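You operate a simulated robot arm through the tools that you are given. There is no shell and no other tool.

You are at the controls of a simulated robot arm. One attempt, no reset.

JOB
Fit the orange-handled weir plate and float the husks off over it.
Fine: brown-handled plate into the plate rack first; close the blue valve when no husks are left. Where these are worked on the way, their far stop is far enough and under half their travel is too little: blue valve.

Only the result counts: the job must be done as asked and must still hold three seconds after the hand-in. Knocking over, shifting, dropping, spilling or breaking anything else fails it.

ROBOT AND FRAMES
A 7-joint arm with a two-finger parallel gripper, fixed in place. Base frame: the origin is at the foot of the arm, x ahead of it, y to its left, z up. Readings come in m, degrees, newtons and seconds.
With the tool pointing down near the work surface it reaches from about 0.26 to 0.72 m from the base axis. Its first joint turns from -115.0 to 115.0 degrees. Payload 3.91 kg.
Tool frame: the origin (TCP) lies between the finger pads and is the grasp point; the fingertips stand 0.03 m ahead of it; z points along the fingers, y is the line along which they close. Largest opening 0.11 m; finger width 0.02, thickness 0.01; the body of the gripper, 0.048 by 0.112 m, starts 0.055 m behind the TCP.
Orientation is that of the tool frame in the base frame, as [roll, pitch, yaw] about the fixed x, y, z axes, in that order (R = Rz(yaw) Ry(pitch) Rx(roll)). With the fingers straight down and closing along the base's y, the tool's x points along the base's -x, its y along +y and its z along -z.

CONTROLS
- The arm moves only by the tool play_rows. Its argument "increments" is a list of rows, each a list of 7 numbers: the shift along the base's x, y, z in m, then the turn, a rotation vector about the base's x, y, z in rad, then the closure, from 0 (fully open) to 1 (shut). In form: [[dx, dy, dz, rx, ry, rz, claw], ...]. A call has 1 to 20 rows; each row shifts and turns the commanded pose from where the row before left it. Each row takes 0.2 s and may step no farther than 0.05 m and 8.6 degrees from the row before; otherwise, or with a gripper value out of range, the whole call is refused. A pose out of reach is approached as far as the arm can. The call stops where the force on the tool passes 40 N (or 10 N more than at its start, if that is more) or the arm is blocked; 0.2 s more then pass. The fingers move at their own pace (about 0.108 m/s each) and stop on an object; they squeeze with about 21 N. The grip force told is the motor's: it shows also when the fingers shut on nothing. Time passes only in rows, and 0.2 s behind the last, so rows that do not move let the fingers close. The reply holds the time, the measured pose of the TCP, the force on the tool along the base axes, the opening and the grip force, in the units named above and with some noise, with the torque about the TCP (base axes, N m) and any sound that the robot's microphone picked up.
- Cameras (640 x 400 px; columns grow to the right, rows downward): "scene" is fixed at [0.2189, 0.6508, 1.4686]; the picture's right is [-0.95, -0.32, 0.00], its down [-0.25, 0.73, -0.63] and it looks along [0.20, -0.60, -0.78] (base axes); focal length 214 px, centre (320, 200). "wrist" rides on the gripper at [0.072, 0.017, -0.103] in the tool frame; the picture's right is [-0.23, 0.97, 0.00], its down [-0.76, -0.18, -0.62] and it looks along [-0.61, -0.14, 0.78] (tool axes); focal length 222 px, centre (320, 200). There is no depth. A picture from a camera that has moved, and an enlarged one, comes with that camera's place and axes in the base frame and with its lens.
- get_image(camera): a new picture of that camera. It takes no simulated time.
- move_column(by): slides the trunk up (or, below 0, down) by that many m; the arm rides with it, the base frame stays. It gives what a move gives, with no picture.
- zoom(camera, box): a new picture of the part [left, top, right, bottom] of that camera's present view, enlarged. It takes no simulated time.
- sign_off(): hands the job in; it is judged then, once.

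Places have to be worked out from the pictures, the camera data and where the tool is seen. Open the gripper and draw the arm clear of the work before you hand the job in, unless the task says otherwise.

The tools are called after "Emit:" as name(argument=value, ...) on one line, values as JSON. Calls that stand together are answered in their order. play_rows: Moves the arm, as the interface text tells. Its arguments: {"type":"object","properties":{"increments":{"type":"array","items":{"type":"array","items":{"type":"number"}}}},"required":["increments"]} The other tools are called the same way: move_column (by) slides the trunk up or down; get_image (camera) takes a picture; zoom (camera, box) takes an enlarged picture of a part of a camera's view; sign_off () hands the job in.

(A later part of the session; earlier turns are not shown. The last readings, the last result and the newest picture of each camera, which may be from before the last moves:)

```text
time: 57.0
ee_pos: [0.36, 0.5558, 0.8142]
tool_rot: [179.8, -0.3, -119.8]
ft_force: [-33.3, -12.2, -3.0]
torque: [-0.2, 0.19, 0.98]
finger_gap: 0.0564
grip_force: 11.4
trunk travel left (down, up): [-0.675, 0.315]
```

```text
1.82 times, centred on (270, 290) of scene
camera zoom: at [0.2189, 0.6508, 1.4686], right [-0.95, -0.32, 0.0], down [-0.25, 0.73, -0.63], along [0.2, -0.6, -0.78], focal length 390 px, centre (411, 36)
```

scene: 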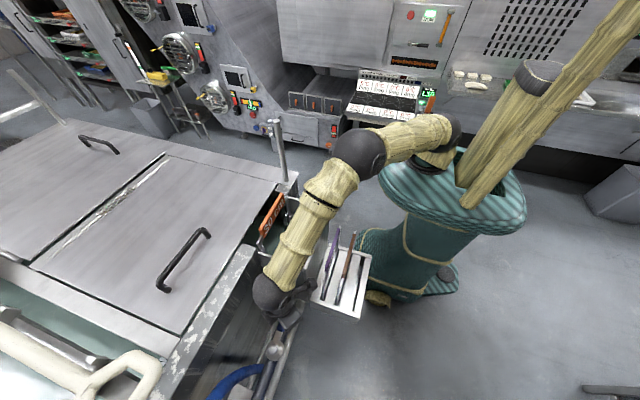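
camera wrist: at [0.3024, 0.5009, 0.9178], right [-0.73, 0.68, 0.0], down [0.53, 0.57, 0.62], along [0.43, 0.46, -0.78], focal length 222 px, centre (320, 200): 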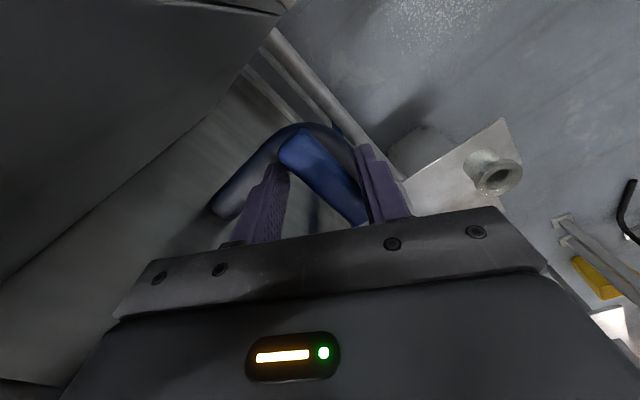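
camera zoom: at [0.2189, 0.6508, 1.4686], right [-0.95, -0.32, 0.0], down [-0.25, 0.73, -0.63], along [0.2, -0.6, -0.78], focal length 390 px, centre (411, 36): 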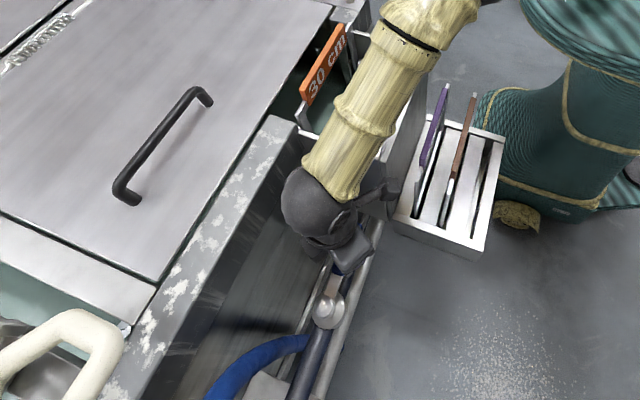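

At the stop (33 N) with the lever now along the pipe, so the valve is open. I'll relax, lift the fork out and swing the arm aside so I can watch the weir.

Emit:
play_rows(increments=[[-0.007, 0, 0, 0, 0, 0, 0.55], [-0.006, 0, 0, 0, 0, 0, 0.5], [0, 0, 0, 0, 0, 0, 0.5], [0, 0, 0.02, 0, 0, 0, 0.5], [0, 0, 0.03, 0, 0, 0, 0.5], [0, 0, 0.03, 0, 0, 0, 0.5], [0, 0, 0.04, 0, 0, 0, 0.5]])

Emit:
get_image(camera="wrist")

Emit:
zoom(camera="scene", box=[210, 180, 330, 400])

```text
time: 58.6
ee_pos: [0.353, 0.5573, 0.934]
tool_rot: [180.0, 0.0, -120.0]
ft_force: [-0.1, -0.5, 0.5]
torque: [0.01, 0.03, -0.01]
finger_gap: 0.0551
grip_force: 0.1
trunk travel left (down, up): [-0.675, 0.315]
```

```text
taken
camera wrist: at [0.3024, 0.5016, 1.037], right [-0.73, 0.68, 0.0], down [0.53, 0.57, 0.62], along [0.43, 0.45, -0.78], focal length 222 px, centre (320, 200)
```

wrist: 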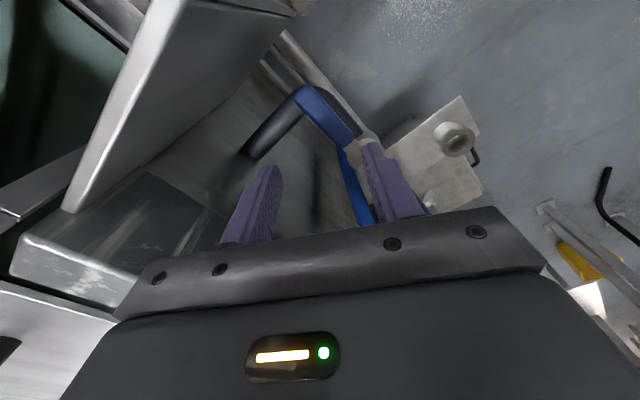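

```text
1.82 times, centred on (270, 290) of scene
camera zoom: at [0.2189, 0.6508, 1.4686], right [-0.95, -0.32, 0.0], down [-0.25, 0.73, -0.63], along [0.2, -0.6, -0.78], focal length 390 px, centre (411, 36)
```

zoom: 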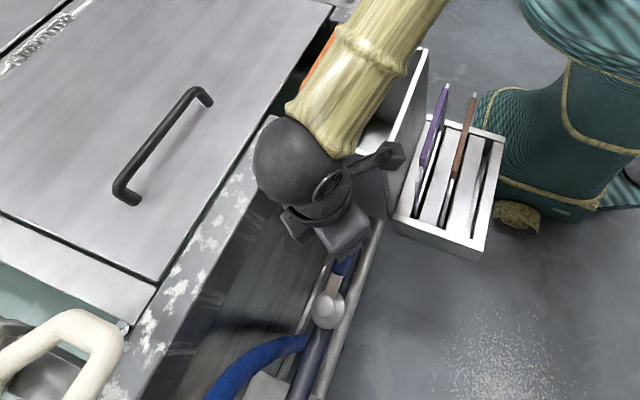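

Now I'll move the arm aside to around (0.20, 0.60) with the wrist camera facing +x, to see both the weir (scene) and the gauge (wrist).

Emit:
play_rows(increments=[[-0.02, 0.005, 0.01, 0, 0, -0.1309, 0.5], [-0.02, 0.005, 0.01, 0, 0, -0.1309, 0.5], [-0.02, 0.005, 0.01, 0, 0, -0.1309, 0.5], [-0.02, 0.005, 0.01, 0, 0, -0.1309, 0.5], [-0.02, 0.005, 0.01, 0, 0, -0.1309, 0.5], [-0.02, 0.005, 0.01, 0, 0, -0.1309, 0.5], [-0.02, 0.005, 0.01, 0, 0, -0.1309, 0.5], [-0.02, 0.005, 0.01, 0, 0, -0.1309, 0.5]])

Emit:
get_image(camera="wrist")

Emit:
get_image(camera="scene")

Emit:
zoom(camera="scene", box=[230, 170, 330, 270])

```text
time: 60.4
ee_pos: [0.1919, 0.5961, 1.0135]
tool_rot: [179.9, 0.0, 179.8]
ft_force: [0.4, -0.1, -0.1]
torque: [0.01, 0.03, 0.02]
finger_gap: 0.0551
grip_force: 0.0
trunk travel left (down, up): [-0.675, 0.315]
```

```text
taken
camera wrist: at [0.1201, 0.6123, 1.1169], right [0.23, 0.97, 0.0], down [0.76, -0.18, 0.62], along [0.61, -0.14, -0.78], focal length 222 px, centre (320, 200)
```

wrist: 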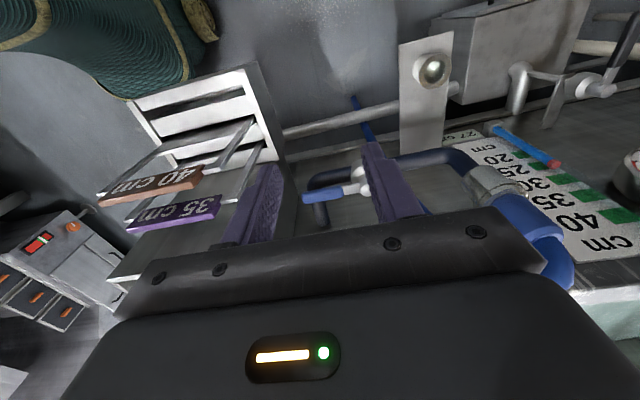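

```text
taken
```

scene: 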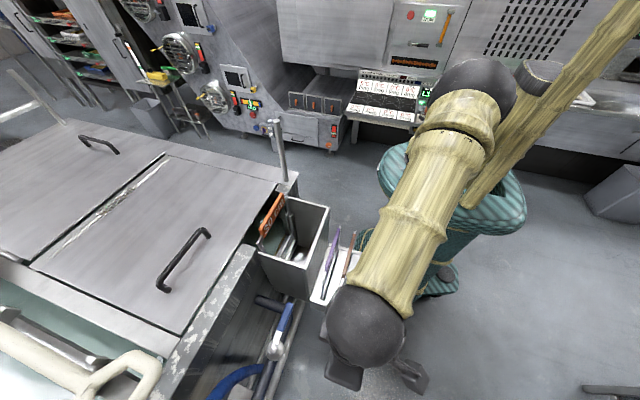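

```text
4.00 times, centred on (280, 220) of scene
camera zoom: at [0.2189, 0.6508, 1.4686], right [-0.95, -0.32, 0.0], down [-0.25, 0.73, -0.63], along [0.2, -0.6, -0.78], focal length 858 px, centre (480, 120)
```

zoom: 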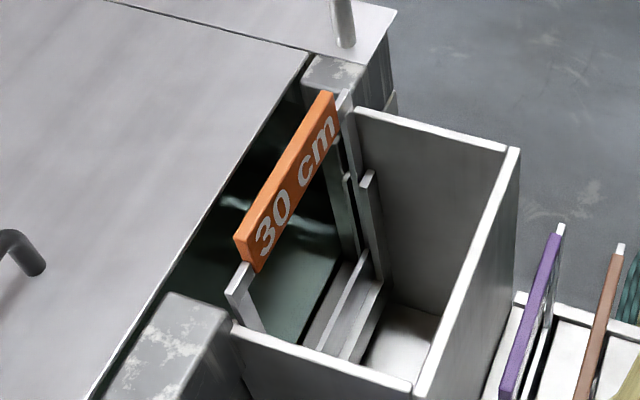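

Both views work: the digital level plate has gone from 25 cm to about 27 cm. I'll zoom to the gauge and wait in steps.

Emit:
zoom(camera="wrist", box=[420, 100, 640, 260])

Emit:
play_rows(increments=[[0, 0, 0, 0, 0, 0, 0.5], [0, 0, 0, 0, 0, 0, 0.5], [0, 0, 0, 0, 0, 0, 0.5], [0, 0, 0, 0, 0, 0, 0.5], [0, 0, 0, 0, 0, 0, 0.5], [0, 0, 0, 0, 0, 0, 0.5], [0, 0, 0, 0, 0, 0, 0.5], [0, 0, 0, 0, 0, 0, 0.5], [0, 0, 0, 0, 0, 0, 0.5], [0, 0, 0, 0, 0, 0, 0.5], [0, 0, 0, 0, 0, 0, 0.5], [0, 0, 0, 0, 0, 0, 0.5], [0, 0, 0, 0, 0, 0, 0.5], [0, 0, 0, 0, 0, 0, 0.5], [0, 0, 0, 0, 0, 0, 0.5]])

Emit:
zoom(camera="wrist", box=[420, 100, 640, 260])

Emit:
zoom(camera="scene", box=[230, 170, 330, 270])

```text
2.50 times, centred on (530, 180) of wrist
camera zoom: at [0.1201, 0.6123, 1.1169], right [0.23, 0.97, 0.0], down [0.76, -0.18, 0.62], along [0.61, -0.14, -0.78], focal length 555 px, centre (-205, 250)
```

zoom: 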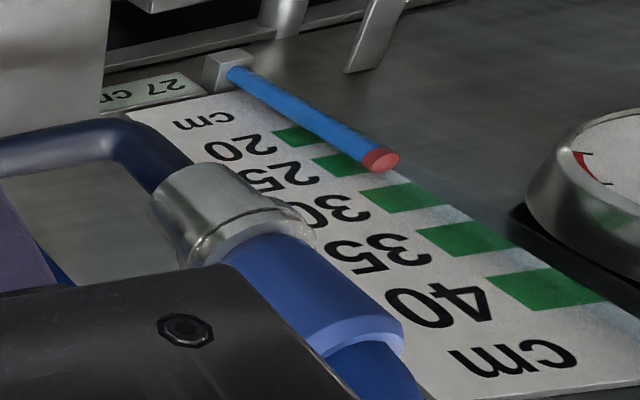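

```text
time: 63.6
ee_pos: [0.1916, 0.5963, 1.0127]
tool_rot: [-179.9, -0.2, 179.9]
ft_force: [0.0, 0.6, 0.4]
torque: [0.02, -0.01, -0.04]
finger_gap: 0.0547
grip_force: 0.0
trunk travel left (down, up): [-0.675, 0.315]
```

```text
2.50 times, centred on (530, 180) of wrist
camera zoom: at [0.1198, 0.6121, 1.1166], right [0.23, 0.97, 0.0], down [0.76, -0.18, 0.62], along [0.61, -0.14, -0.78], focal length 555 px, centre (-205, 250)
```

zoom: 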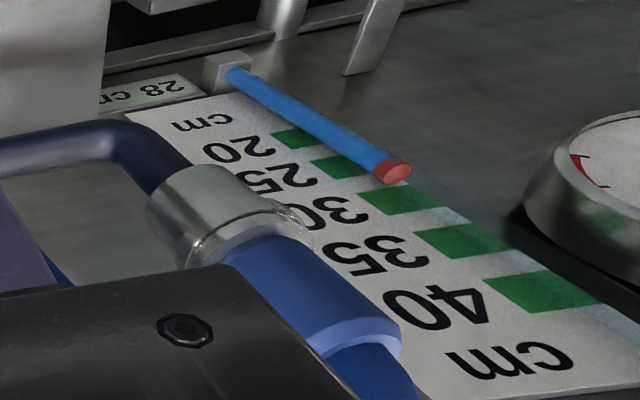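

```text
4.00 times, centred on (280, 220) of scene
camera zoom: at [0.2189, 0.6508, 1.4686], right [-0.95, -0.32, 0.0], down [-0.25, 0.73, -0.63], along [0.2, -0.6, -0.78], focal length 858 px, centre (480, 120)
```

zoom: 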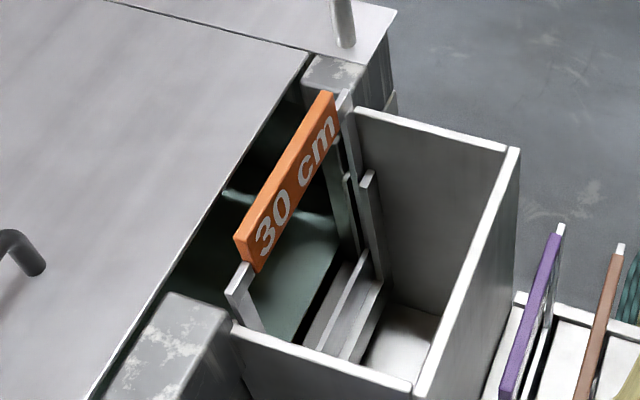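

28 cm and rising. I'll wait 4 s more and look around the tank for husks as well.

Emit:
play_rows(increments=[[0, 0, 0, 0, 0, 0, 0.5], [0, 0, 0, 0, 0, 0, 0.5], [0, 0, 0, 0, 0, 0, 0.5], [0, 0, 0, 0, 0, 0, 0.5], [0, 0, 0, 0, 0, 0, 0.5], [0, 0, 0, 0, 0, 0, 0.5], [0, 0, 0, 0, 0, 0, 0.5], [0, 0, 0, 0, 0, 0, 0.5], [0, 0, 0, 0, 0, 0, 0.5], [0, 0, 0, 0, 0, 0, 0.5], [0, 0, 0, 0, 0, 0, 0.5], [0, 0, 0, 0, 0, 0, 0.5], [0, 0, 0, 0, 0, 0, 0.5], [0, 0, 0, 0, 0, 0, 0.5], [0, 0, 0, 0, 0, 0, 0.5], [0, 0, 0, 0, 0, 0, 0.5], [0, 0, 0, 0, 0, 0, 0.5], [0, 0, 0, 0, 0, 0, 0.5], [0, 0, 0, 0, 0, 0, 0.5], [0, 0, 0, 0, 0, 0, 0.5]])

Emit:
zoom(camera="wrist", box=[420, 100, 640, 260])

Emit:
zoom(camera="scene", box=[230, 170, 330, 270])

Emit:
zoom(camera="scene", box=[0, 240, 200, 400])

```text
time: 67.8
ee_pos: [0.19, 0.5946, 1.0133]
tool_rot: [-180.0, 0.0, -180.0]
ft_force: [0.4, 0.6, 0.3]
torque: [0.0, -0.01, 0.02]
finger_gap: 0.0547
grip_force: 0.1
trunk travel left (down, up): [-0.675, 0.315]
```

```text
2.50 times, centred on (530, 180) of wrist
camera zoom: at [0.1196, 0.6121, 1.1166], right [0.23, 0.97, 0.0], down [0.76, -0.18, 0.62], along [0.61, -0.14, -0.78], focal length 555 px, centre (-205, 250)
```

zoom: 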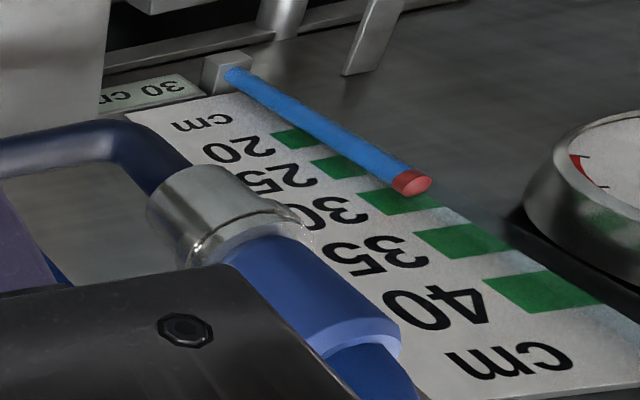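

```text
4.00 times, centred on (280, 220) of scene
camera zoom: at [0.2189, 0.6508, 1.4686], right [-0.95, -0.32, 0.0], down [-0.25, 0.73, -0.63], along [0.2, -0.6, -0.78], focal length 858 px, centre (480, 120)
```

zoom: 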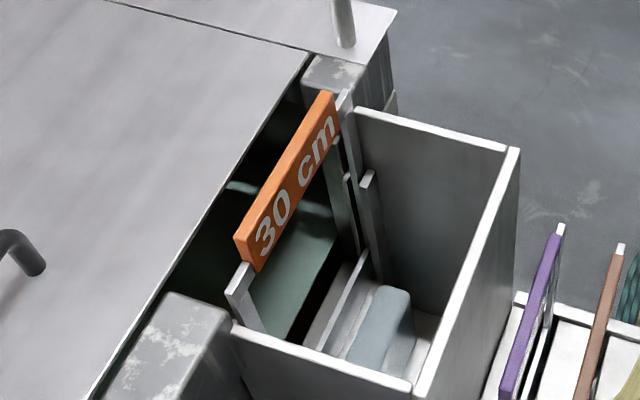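

```text
2.50 times, centred on (100, 320) of scene
camera zoom: at [0.2189, 0.6508, 1.4686], right [-0.95, -0.32, 0.0], down [-0.25, 0.73, -0.63], along [0.2, -0.6, -0.78], focal length 536 px, centre (870, -100)
```

zoom: 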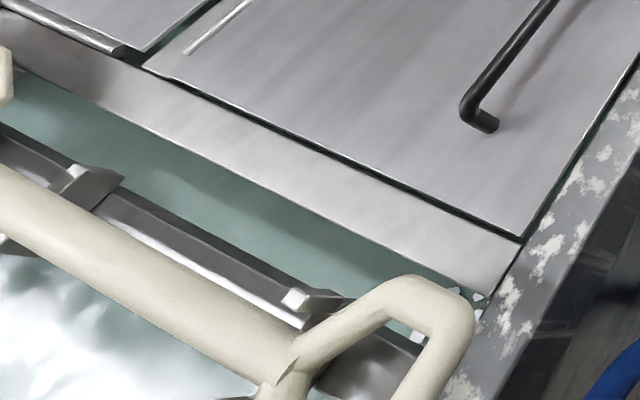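

Water is now flowing over the 30 cm weir. I'll look for husks near the tank corner, along the water strip and in the box.

Emit:
zoom(camera="scene", box=[140, 335, 210, 400])

Emit:
zoom(camera="scene", box=[0, 255, 140, 370])

Emit:
zoom(camera="scene", box=[270, 220, 310, 265])

Emit:
zoom(camera="scene", box=[240, 190, 290, 260])

Emit:
get_image(camera="wrist")

```text
6.15 times, centred on (175, 368) of scene
camera zoom: at [0.2189, 0.6508, 1.4686], right [-0.95, -0.32, 0.0], down [-0.25, 0.73, -0.63], along [0.2, -0.6, -0.78], focal length 1320 px, centre (1212, -831)
```

zoom: 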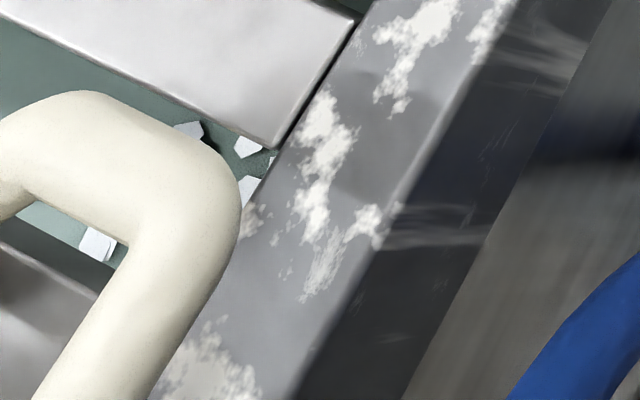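

```text
3.48 times, centred on (70, 312) of scene
camera zoom: at [0.2189, 0.6508, 1.4686], right [-0.95, -0.32, 0.0], down [-0.25, 0.73, -0.63], along [0.2, -0.6, -0.78], focal length 746 px, centre (1190, -191)
```

zoom: 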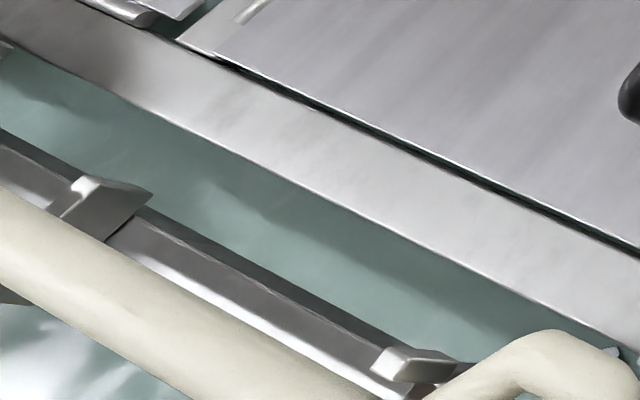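

```text
8.89 times, centred on (290, 242) of scene
camera zoom: at [0.2189, 0.6508, 1.4686], right [-0.95, -0.32, 0.0], down [-0.25, 0.73, -0.63], along [0.2, -0.6, -0.78], focal length 1906 px, centre (587, -178)
```

zoom: 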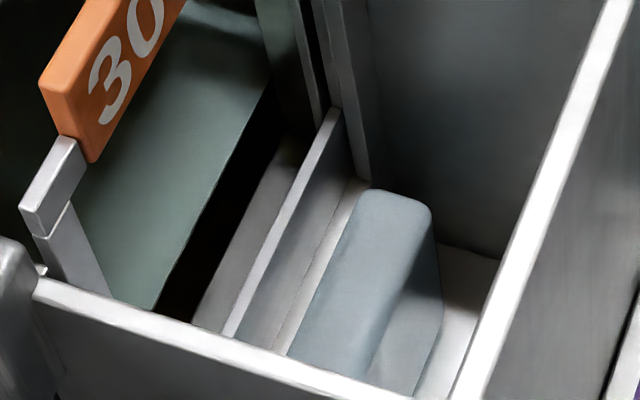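

```text
5.71 times, centred on (265, 225) of scene
camera zoom: at [0.2189, 0.6508, 1.4686], right [-0.95, -0.32, 0.0], down [-0.25, 0.73, -0.63], along [0.2, -0.6, -0.78], focal length 1226 px, centre (634, 57)
```

zoom: 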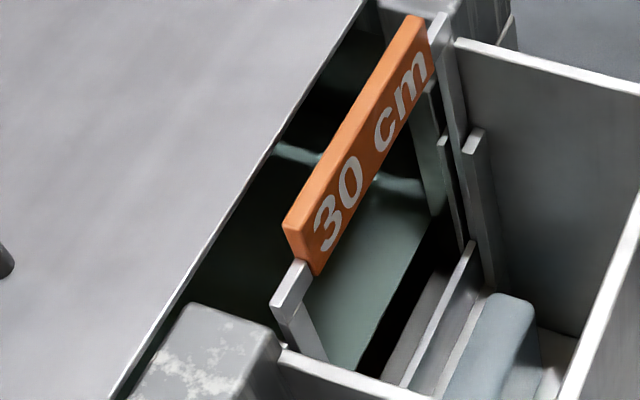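

```text
taken
camera wrist: at [0.1196, 0.6121, 1.1166], right [0.23, 0.97, 0.0], down [0.76, -0.18, 0.62], along [0.61, -0.14, -0.78], focal length 222 px, centre (320, 200)
```

wrist: 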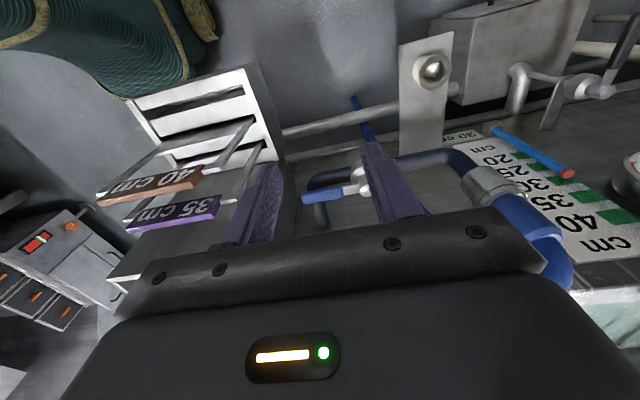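

I see pale flakes floating at the tank's far corner near the beige pipe, which are probably the husks. I'll wait and watch whether they move to the weir.

Emit:
play_rows(increments=[[0, 0, 0, 0, 0, 0, 0.5], [0, 0, 0, 0, 0, 0, 0.5], [0, 0, 0, 0, 0, 0, 0.5], [0, 0, 0, 0, 0, 0, 0.5], [0, 0, 0, 0, 0, 0, 0.5], [0, 0, 0, 0, 0, 0, 0.5], [0, 0, 0, 0, 0, 0, 0.5], [0, 0, 0, 0, 0, 0, 0.5], [0, 0, 0, 0, 0, 0, 0.5], [0, 0, 0, 0, 0, 0, 0.5], [0, 0, 0, 0, 0, 0, 0.5], [0, 0, 0, 0, 0, 0, 0.5], [0, 0, 0, 0, 0, 0, 0.5], [0, 0, 0, 0, 0, 0, 0.5], [0, 0, 0, 0, 0, 0, 0.5], [0, 0, 0, 0, 0, 0, 0.5], [0, 0, 0, 0, 0, 0, 0.5], [0, 0, 0, 0, 0, 0, 0.5], [0, 0, 0, 0, 0, 0, 0.5], [0, 0, 0, 0, 0, 0, 0.5]])

Emit:
zoom(camera="scene", box=[140, 335, 210, 400])

Emit:
zoom(camera="scene", box=[230, 170, 330, 270])

Emit:
zoom(camera="scene", box=[0, 240, 200, 400])

Emit:
zoom(camera="wrist", box=[420, 100, 640, 310])

```text
time: 72.0
ee_pos: [0.1914, 0.5958, 1.0128]
tool_rot: [-179.9, 0.1, 180.0]
ft_force: [-0.2, -0.5, 0.7]
torque: [-0.01, 0.02, 0.03]
finger_gap: 0.0548
grip_force: 0.1
trunk travel left (down, up): [-0.675, 0.315]
```

```text
6.15 times, centred on (175, 368) of scene
camera zoom: at [0.2189, 0.6508, 1.4686], right [-0.95, -0.32, 0.0], down [-0.25, 0.73, -0.63], along [0.2, -0.6, -0.78], focal length 1320 px, centre (1212, -831)
```

zoom: 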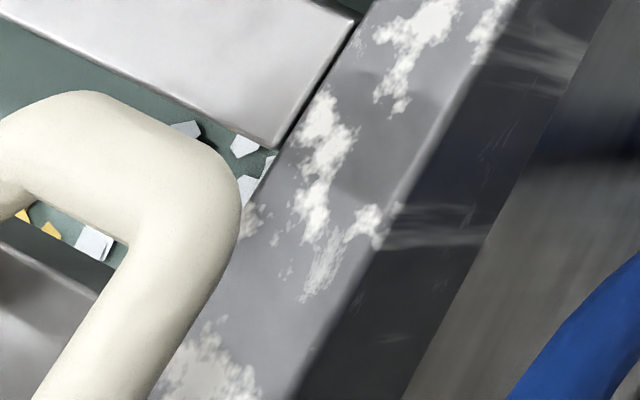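

```text
4.00 times, centred on (280, 220) of scene
camera zoom: at [0.2189, 0.6508, 1.4686], right [-0.95, -0.32, 0.0], down [-0.25, 0.73, -0.63], along [0.2, -0.6, -0.78], focal length 858 px, centre (480, 120)
```

zoom: 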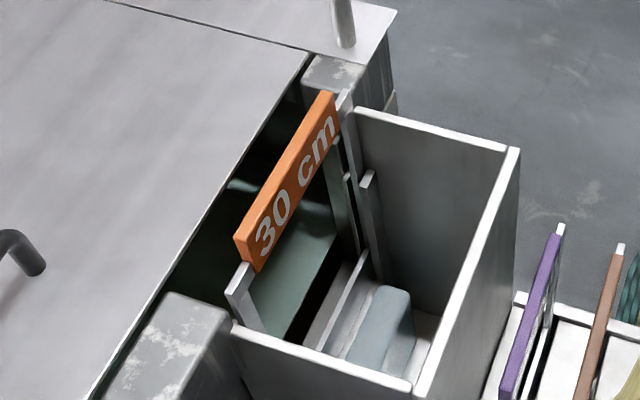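

```text
2.50 times, centred on (100, 320) of scene
camera zoom: at [0.2189, 0.6508, 1.4686], right [-0.95, -0.32, 0.0], down [-0.25, 0.73, -0.63], along [0.2, -0.6, -0.78], focal length 536 px, centre (870, -100)
```

zoom: 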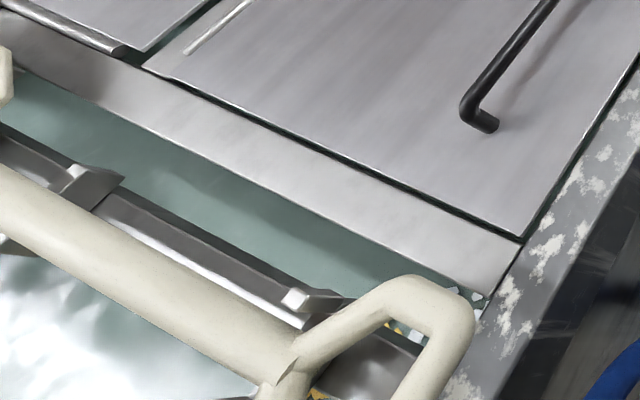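

```text
1.90 times, centred on (530, 205) of wrist
camera zoom: at [0.1196, 0.6121, 1.1167], right [0.23, 0.97, 0.0], down [0.76, -0.18, 0.62], along [0.61, -0.14, -0.78], focal length 423 px, centre (-80, 190)
```

zoom: 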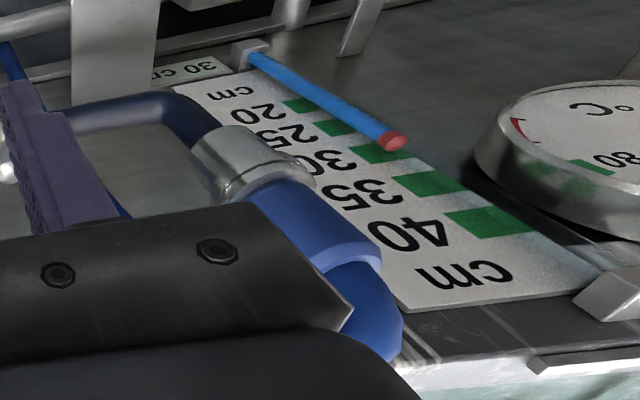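

The level holds at 30 cm with steady overflow. Yellow flakes, the likely husks, are starting to show beside the beige pipe. I'll raise the arm to get a wrist view into the open part of the tank.

Emit:
play_rows(increments=[[0.01, -0.007, 0.038, 0, 0, 0.08, 0.5], [0.01, -0.007, 0.038, 0, 0, 0.08, 0.5], [0.01, -0.007, 0.038, 0, 0, 0.08, 0.5], [0.01, -0.007, 0.038, 0, 0, 0.08, 0.5], [0.01, -0.007, 0.038, 0, 0, 0.08, 0.5], [0.01, -0.007, 0.03, 0, 0, 0.08, 0.5]])

Emit:
get_image(camera="wrist")

Emit:
get_image(camera="scene")

```text
time: 73.4
ee_pos: [0.252, 0.5537, 1.235]
tool_rot: [-180.0, 0.0, -152.5]
ft_force: [0.2, 0.8, -0.3]
torque: [0.01, 0.03, -0.04]
finger_gap: 0.0553
grip_force: 0.1
trunk travel left (down, up): [-0.675, 0.315]
```

```text
taken
camera wrist: at [0.1816, 0.5343, 1.3385], right [-0.25, 0.97, 0.0], down [0.76, 0.19, 0.62], along [0.6, 0.15, -0.78], focal length 222 px, centre (320, 200)
```

wrist: 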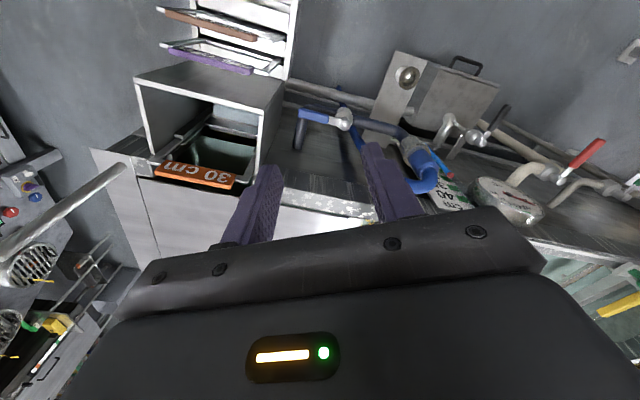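

```text
taken
```

scene: 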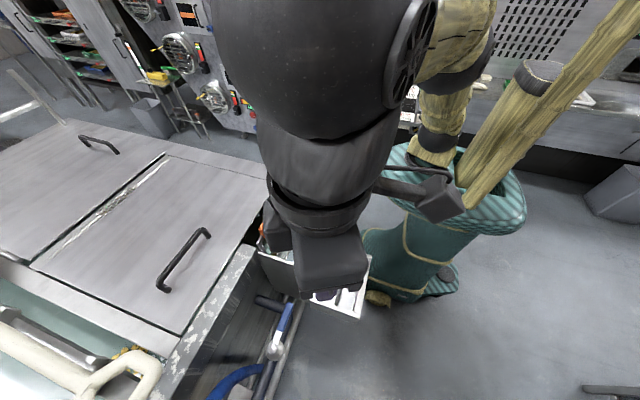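

Yellow-orange husks are now visible at the tank corner in the scene view. I'll zoom there and in the wrist view.

Emit:
zoom(camera="scene", box=[70, 320, 210, 400])

Emit:
zoom(camera="wrist", box=[120, 70, 300, 220])

Emit:
zoom(camera="wrist", box=[480, 160, 640, 380])

Emit:
zoom(camera="wrist", box=[260, 170, 400, 240])

```text
4.57 times, centred on (140, 360) of scene
camera zoom: at [0.2189, 0.6508, 1.4686], right [-0.95, -0.32, 0.0], down [-0.25, 0.73, -0.63], along [0.2, -0.6, -0.78], focal length 980 px, centre (1143, -531)
```

zoom: 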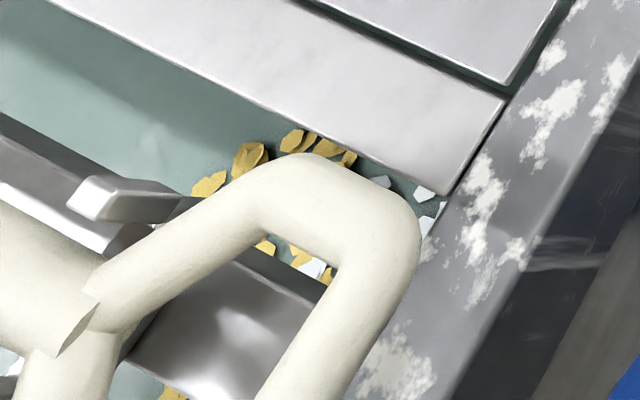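

```text
2.67 times, centred on (210, 145) of wrist
camera zoom: at [0.1816, 0.5343, 1.3385], right [-0.25, 0.97, 0.0], down [0.76, 0.19, 0.62], along [0.6, 0.15, -0.78], focal length 592 px, centre (613, 347)
```

zoom: 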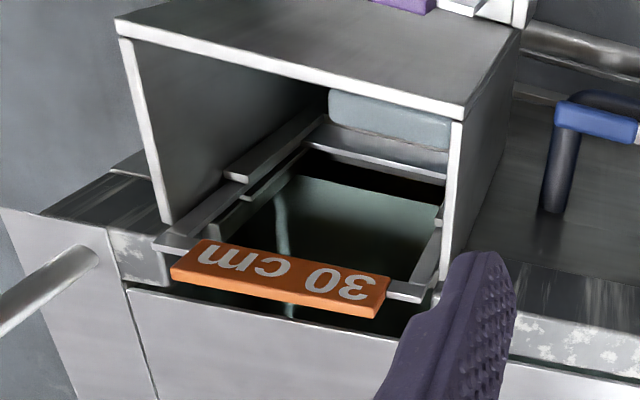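

```text
1.82 times, centred on (560, 270) of wrist
camera zoom: at [0.1816, 0.5343, 1.3385], right [-0.25, 0.97, 0.0], down [0.76, 0.19, 0.62], along [0.6, 0.15, -0.78], focal length 404 px, centre (-116, 73)
```

zoom: 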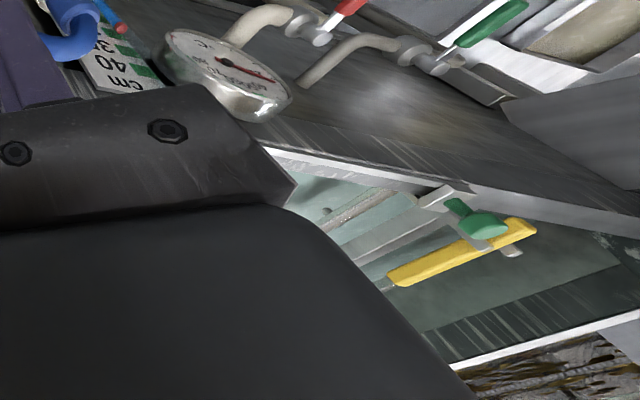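

```text
4.57 times, centred on (330, 205) of wrist
camera zoom: at [0.1816, 0.5343, 1.3385], right [-0.25, 0.97, 0.0], down [0.76, 0.19, 0.62], along [0.6, 0.15, -0.78], focal length 1015 px, centre (274, 177)
```

zoom: 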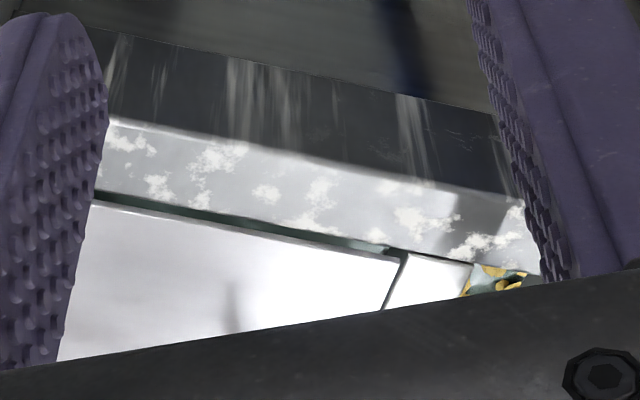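

Yellow husks are drifting past the corner toward the weir side. I'll keep waiting here, watching the weir in the wrist view and the corner in the scene view.

Emit:
play_rows(increments=[[0, 0, 0, 0, 0, 0, 0.5], [0, 0, 0, 0, 0, 0, 0.5], [0, 0, 0, 0, 0, 0, 0.5], [0, 0, 0, 0, 0, 0, 0.5], [0, 0, 0, 0, 0, 0, 0.5], [0, 0, 0, 0, 0, 0, 0.5], [0, 0, 0, 0, 0, 0, 0.5], [0, 0, 0, 0, 0, 0, 0.5], [0, 0, 0, 0, 0, 0, 0.5], [0, 0, 0, 0, 0, 0, 0.5], [0, 0, 0, 0, 0, 0, 0.5], [0, 0, 0, 0, 0, 0, 0.5], [0, 0, 0, 0, 0, 0, 0.5], [0, 0, 0, 0, 0, 0, 0.5], [0, 0, 0, 0, 0, 0, 0.5], [0, 0, 0, 0, 0, 0, 0.5], [0, 0, 0, 0, 0, 0, 0.5], [0, 0, 0, 0, 0, 0, 0.5], [0, 0, 0, 0, 0, 0, 0.5], [0, 0, 0, 0, 0, 0, 0.5]])

Emit:
zoom(camera="scene", box=[70, 320, 210, 400])

Emit:
zoom(camera="wrist", box=[120, 70, 300, 220])

Emit:
zoom(camera="wrist", box=[260, 170, 400, 240])

```text
time: 77.6
ee_pos: [0.2519, 0.5529, 1.2343]
tool_rot: [180.0, 0.0, -152.5]
ft_force: [0.7, -0.1, -0.1]
torque: [-0.04, 0.0, -0.01]
finger_gap: 0.0551
grip_force: 0.0
trunk travel left (down, up): [-0.675, 0.315]
```

```text
4.57 times, centred on (140, 360) of scene
camera zoom: at [0.2189, 0.6508, 1.4686], right [-0.95, -0.32, 0.0], down [-0.25, 0.73, -0.63], along [0.2, -0.6, -0.78], focal length 980 px, centre (1143, -531)
```

zoom: 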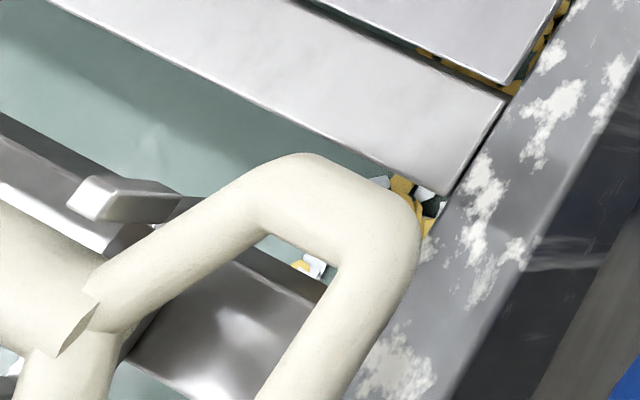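

```text
2.67 times, centred on (210, 145) of wrist
camera zoom: at [0.1811, 0.5347, 1.3382], right [-0.25, 0.97, 0.0], down [0.76, 0.19, 0.62], along [0.6, 0.15, -0.78], focal length 592 px, centre (613, 347)
```

zoom: 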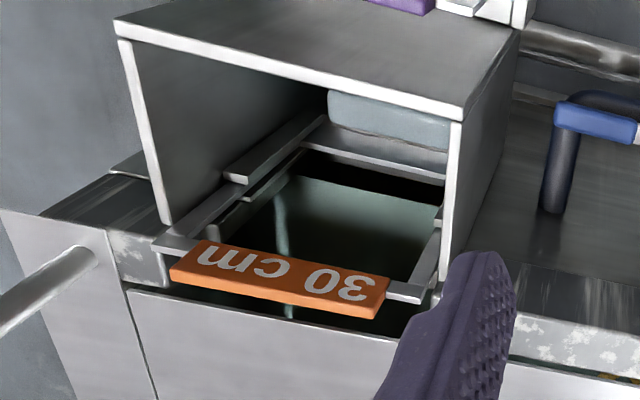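

```text
4.57 times, centred on (330, 205) of wrist
camera zoom: at [0.1811, 0.5347, 1.3382], right [-0.25, 0.97, 0.0], down [0.76, 0.19, 0.62], along [0.6, 0.15, -0.78], focal length 1015 px, centre (274, 177)
```

zoom: 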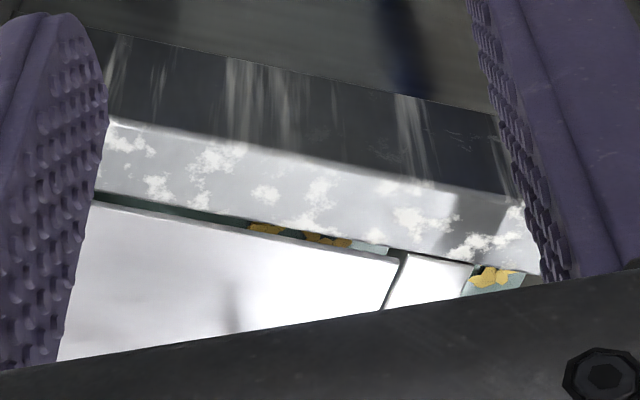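

The yellow husks are streaming along under the cover edge toward the weir, while the white flakes stay put. I'll keep waiting.

Emit:
play_rows(increments=[[0, 0, 0, 0, 0, 0, 0.5], [0, 0, 0, 0, 0, 0, 0.5], [0, 0, 0, 0, 0, 0, 0.5], [0, 0, 0, 0, 0, 0, 0.5], [0, 0, 0, 0, 0, 0, 0.5], [0, 0, 0, 0, 0, 0, 0.5], [0, 0, 0, 0, 0, 0, 0.5], [0, 0, 0, 0, 0, 0, 0.5], [0, 0, 0, 0, 0, 0, 0.5], [0, 0, 0, 0, 0, 0, 0.5], [0, 0, 0, 0, 0, 0, 0.5], [0, 0, 0, 0, 0, 0, 0.5], [0, 0, 0, 0, 0, 0, 0.5], [0, 0, 0, 0, 0, 0, 0.5], [0, 0, 0, 0, 0, 0, 0.5], [0, 0, 0, 0, 0, 0, 0.5], [0, 0, 0, 0, 0, 0, 0.5], [0, 0, 0, 0, 0, 0, 0.5], [0, 0, 0, 0, 0, 0, 0.5], [0, 0, 0, 0, 0, 0, 0.5]])

Emit:
zoom(camera="scene", box=[70, 240, 270, 400])

Emit:
zoom(camera="wrist", box=[120, 70, 300, 220])

Emit:
zoom(camera="wrist", box=[260, 170, 400, 240])

```text
time: 81.8
ee_pos: [0.252, 0.5535, 1.234]
tool_rot: [-179.9, 0.0, -152.6]
ft_force: [-0.3, -0.2, 0.5]
torque: [-0.04, 0.0, -0.01]
finger_gap: 0.055
grip_force: 0.1
trunk travel left (down, up): [-0.675, 0.315]
```

```text
2.50 times, centred on (170, 320) of scene
camera zoom: at [0.2189, 0.6508, 1.4686], right [-0.95, -0.32, 0.0], down [-0.25, 0.73, -0.63], along [0.2, -0.6, -0.78], focal length 536 px, centre (695, -100)
```

zoom: 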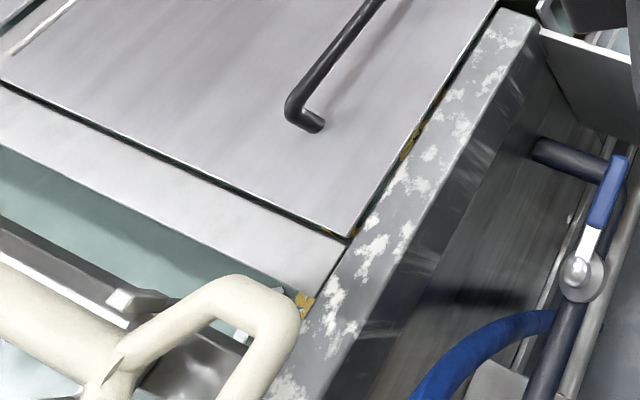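

```text
2.67 times, centred on (210, 145) of wrist
camera zoom: at [0.1811, 0.5347, 1.3382], right [-0.25, 0.97, 0.0], down [0.76, 0.19, 0.62], along [0.6, 0.15, -0.78], focal length 592 px, centre (613, 347)
```

zoom: 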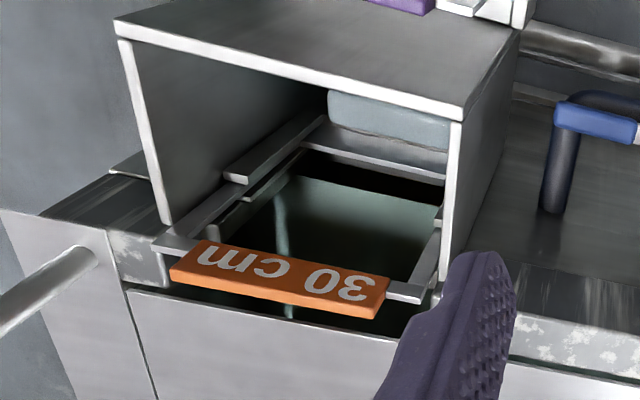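

```text
4.57 times, centred on (330, 205) of wrist
camera zoom: at [0.1811, 0.5347, 1.3382], right [-0.25, 0.97, 0.0], down [0.76, 0.19, 0.62], along [0.6, 0.15, -0.78], focal length 1015 px, centre (274, 177)
```

zoom: 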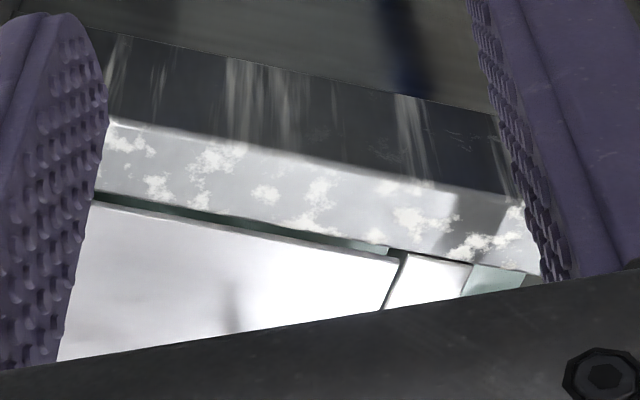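

Some husks are still near the corner and cover edge. I'll return to the lower aside pose, so the scene camera sees weir, cover gap and corner together, while time passes.

Emit:
play_rows(increments=[[-0.01, 0.007, -0.038, 0, 0, -0.08, 0.5], [-0.01, 0.007, -0.038, 0, 0, -0.08, 0.5], [-0.01, 0.007, -0.038, 0, 0, -0.08, 0.5], [-0.01, 0.007, -0.038, 0, 0, -0.08, 0.5], [-0.01, 0.007, -0.038, 0, 0, -0.08, 0.5], [-0.01, 0.007, -0.03, 0, 0, -0.08, 0.5], [0, 0, 0, 0, 0, 0, 0.5], [0, 0, 0, 0, 0, 0, 0.5], [0, 0, 0, 0, 0, 0, 0.5], [0, 0, 0, 0, 0, 0, 0.5]])

Emit:
zoom(camera="scene", box=[70, 240, 270, 400])

Emit:
zoom(camera="scene", box=[210, 170, 330, 280])

Emit:
zoom(camera="scene", box=[160, 230, 260, 370])

```text
time: 84.0
ee_pos: [0.1903, 0.5965, 1.0174]
tool_rot: [180.0, 0.0, -180.0]
ft_force: [0.0, 0.0, -0.3]
torque: [-0.01, 0.0, 0.01]
finger_gap: 0.0549
grip_force: 0.1
trunk travel left (down, up): [-0.675, 0.315]
```

```text
2.50 times, centred on (170, 320) of scene
camera zoom: at [0.2189, 0.6508, 1.4686], right [-0.95, -0.32, 0.0], down [-0.25, 0.73, -0.63], along [0.2, -0.6, -0.78], focal length 536 px, centre (695, -100)
```

zoom: 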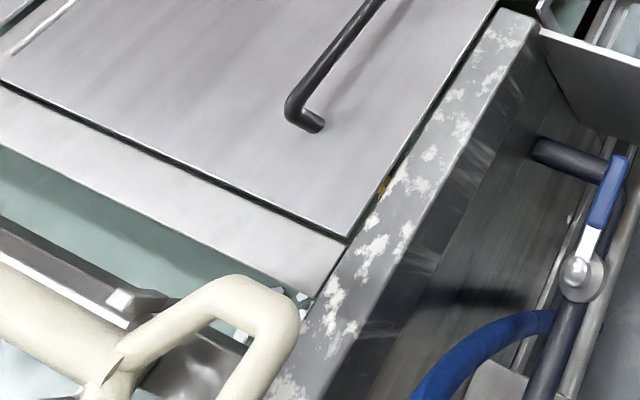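

```text
3.64 times, centred on (270, 225) of scene
camera zoom: at [0.2189, 0.6508, 1.4686], right [-0.95, -0.32, 0.0], down [-0.25, 0.73, -0.63], along [0.2, -0.6, -0.78], focal length 780 px, centre (502, 109)
```

zoom: 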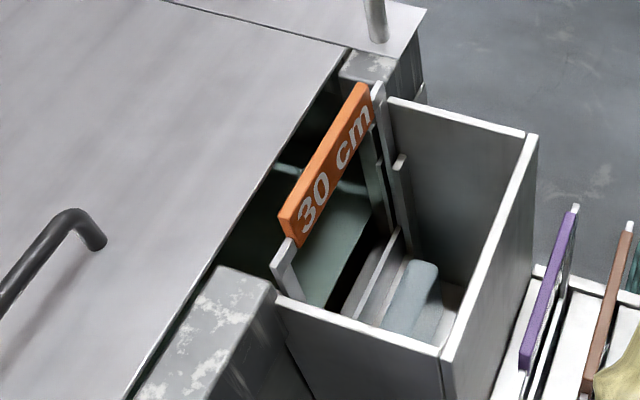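

```text
2.86 times, centred on (210, 300) of scene
camera zoom: at [0.2189, 0.6508, 1.4686], right [-0.95, -0.32, 0.0], down [-0.25, 0.73, -0.63], along [0.2, -0.6, -0.78], focal length 613 px, centre (634, -86)
```

zoom: 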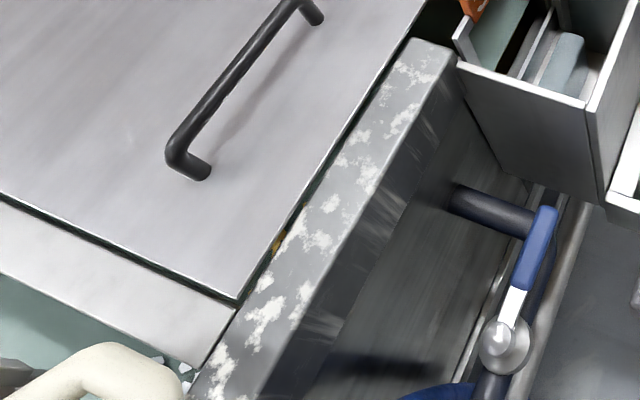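

Husks keep moving along the wall gap; the last visible one is mid-way along the cover edge. I'll wait and watch the weir mouth.

Emit:
play_rows(increments=[[0, 0, 0, 0, 0, 0, 0.5], [0, 0, 0, 0, 0, 0, 0.5], [0, 0, 0, 0, 0, 0, 0.5], [0, 0, 0, 0, 0, 0, 0.5], [0, 0, 0, 0, 0, 0, 0.5], [0, 0, 0, 0, 0, 0, 0.5], [0, 0, 0, 0, 0, 0, 0.5], [0, 0, 0, 0, 0, 0, 0.5], [0, 0, 0, 0, 0, 0, 0.5], [0, 0, 0, 0, 0, 0, 0.5], [0, 0, 0, 0, 0, 0, 0.5], [0, 0, 0, 0, 0, 0, 0.5]])

Emit:
zoom(camera="scene", box=[210, 170, 330, 280])

Emit:
zoom(camera="scene", box=[160, 230, 260, 370])

Emit:
zoom(camera="scene", box=[140, 335, 210, 400])

Emit:
zoom(camera="scene", box=[0, 240, 140, 400])

```text
time: 86.6
ee_pos: [0.191, 0.5976, 1.0181]
tool_rot: [180.0, -0.2, 180.0]
ft_force: [0.2, -0.1, 0.0]
torque: [0.04, -0.01, 0.01]
finger_gap: 0.0549
grip_force: 0.1
trunk travel left (down, up): [-0.675, 0.315]
```

```text
3.64 times, centred on (270, 225) of scene
camera zoom: at [0.2189, 0.6508, 1.4686], right [-0.95, -0.32, 0.0], down [-0.25, 0.73, -0.63], along [0.2, -0.6, -0.78], focal length 780 px, centre (502, 109)
```

zoom: 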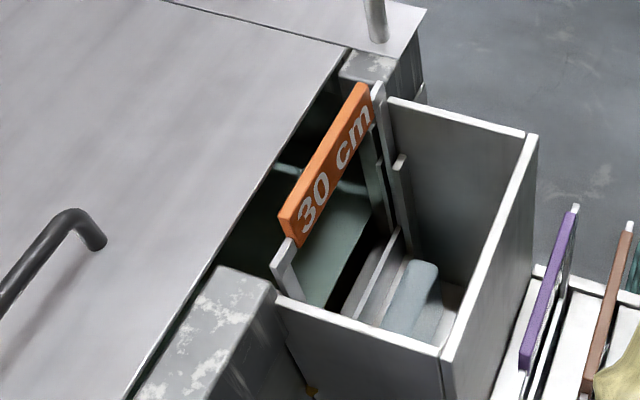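

```text
2.86 times, centred on (210, 300) of scene
camera zoom: at [0.2189, 0.6508, 1.4686], right [-0.95, -0.32, 0.0], down [-0.25, 0.73, -0.63], along [0.2, -0.6, -0.78], focal length 613 px, centre (634, -86)
```

zoom: 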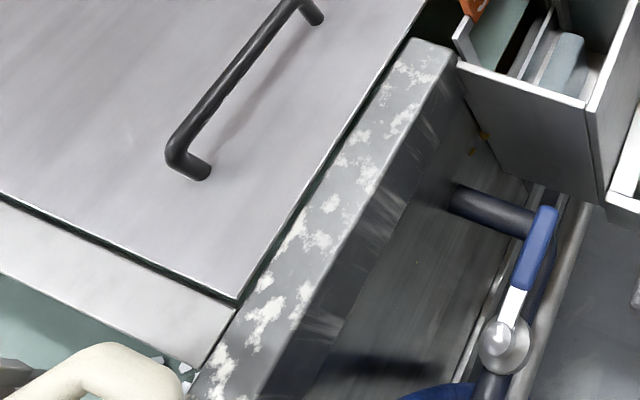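

```text
6.15 times, centred on (175, 368) of scene
camera zoom: at [0.2189, 0.6508, 1.4686], right [-0.95, -0.32, 0.0], down [-0.25, 0.73, -0.63], along [0.2, -0.6, -0.78], focal length 1320 px, centre (1212, -831)
```

zoom: 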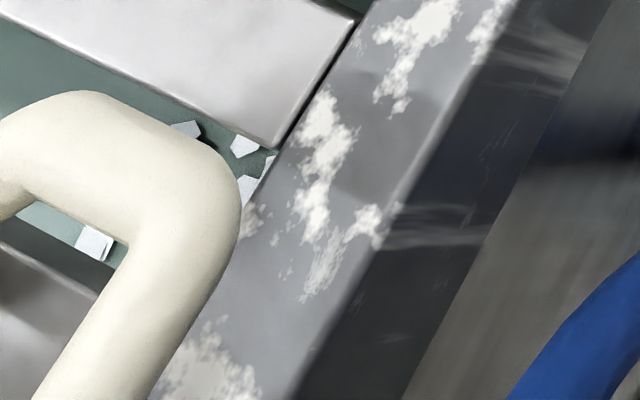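

```text
2.50 times, centred on (70, 320) of scene
camera zoom: at [0.2189, 0.6508, 1.4686], right [-0.95, -0.32, 0.0], down [-0.25, 0.73, -0.63], along [0.2, -0.6, -0.78], focal length 536 px, centre (945, -100)
```

zoom: 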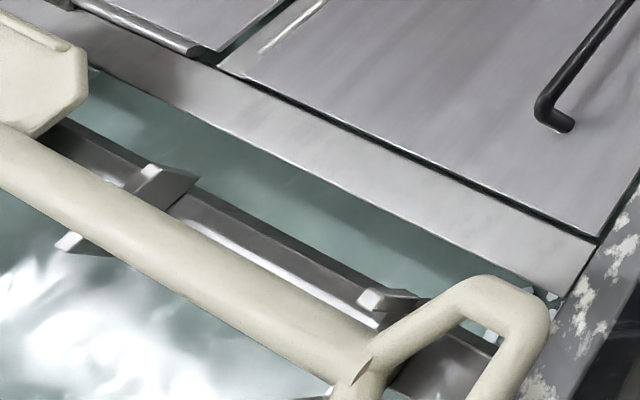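

The yellow husks have passed toward the weir; a couple of yellow specks show near the box corner. The white flakes haven't moved. I'll wait further and check the weir, box and corner again.

Emit:
play_rows(increments=[[0, 0, 0, 0, 0, 0, 0.5], [0, 0, 0, 0, 0, 0, 0.5], [0, 0, 0, 0, 0, 0, 0.5], [0, 0, 0, 0, 0, 0, 0.5], [0, 0, 0, 0, 0, 0, 0.5], [0, 0, 0, 0, 0, 0, 0.5], [0, 0, 0, 0, 0, 0, 0.5], [0, 0, 0, 0, 0, 0, 0.5], [0, 0, 0, 0, 0, 0, 0.5], [0, 0, 0, 0, 0, 0, 0.5], [0, 0, 0, 0, 0, 0, 0.5], [0, 0, 0, 0, 0, 0, 0.5], [0, 0, 0, 0, 0, 0, 0.5], [0, 0, 0, 0, 0, 0, 0.5], [0, 0, 0, 0, 0, 0, 0.5], [0, 0, 0, 0, 0, 0, 0.5]])

Emit:
zoom(camera="scene", box=[240, 180, 320, 300])

Emit:
zoom(camera="scene", box=[140, 335, 210, 400])

Emit:
get_image(camera="scene")

Emit:
get_image(camera="wrist")

```text
time: 90.0
ee_pos: [0.1911, 0.5955, 1.0162]
tool_rot: [-180.0, 0.1, 179.9]
ft_force: [-0.1, -0.3, 0.1]
torque: [0.0, 0.01, 0.0]
finger_gap: 0.055
grip_force: 0.1
trunk travel left (down, up): [-0.675, 0.315]
```

```text
3.33 times, centred on (280, 240) of scene
camera zoom: at [0.2189, 0.6508, 1.4686], right [-0.95, -0.32, 0.0], down [-0.25, 0.73, -0.63], along [0.2, -0.6, -0.78], focal length 715 px, centre (453, 67)
```

zoom: 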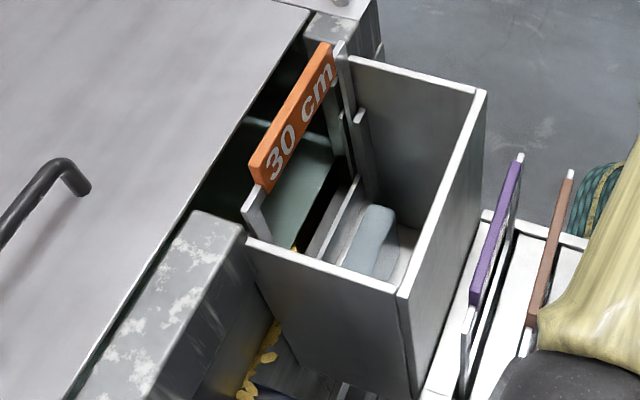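

```text
6.15 times, centred on (175, 368) of scene
camera zoom: at [0.2189, 0.6508, 1.4686], right [-0.95, -0.32, 0.0], down [-0.25, 0.73, -0.63], along [0.2, -0.6, -0.78], focal length 1320 px, centre (1212, -831)
```

zoom: 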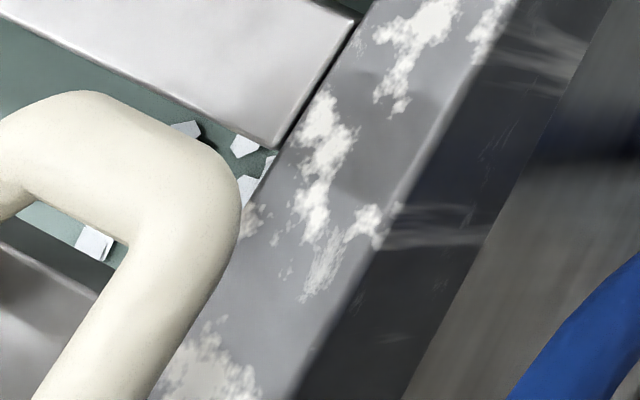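

```text
taken
```

scene: 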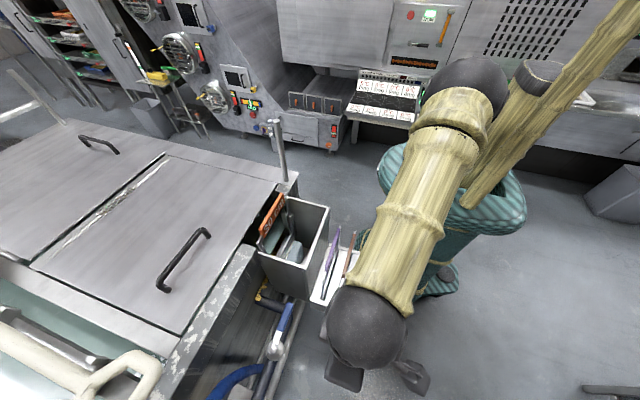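

```text
taken
camera wrist: at [0.1199, 0.6131, 1.1202], right [0.23, 0.97, 0.0], down [0.76, -0.18, 0.62], along [0.61, -0.14, -0.78], focal length 222 px, centre (320, 200)
```

wrist: 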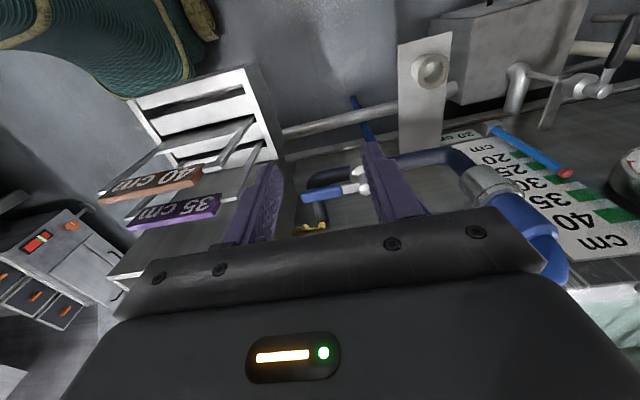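

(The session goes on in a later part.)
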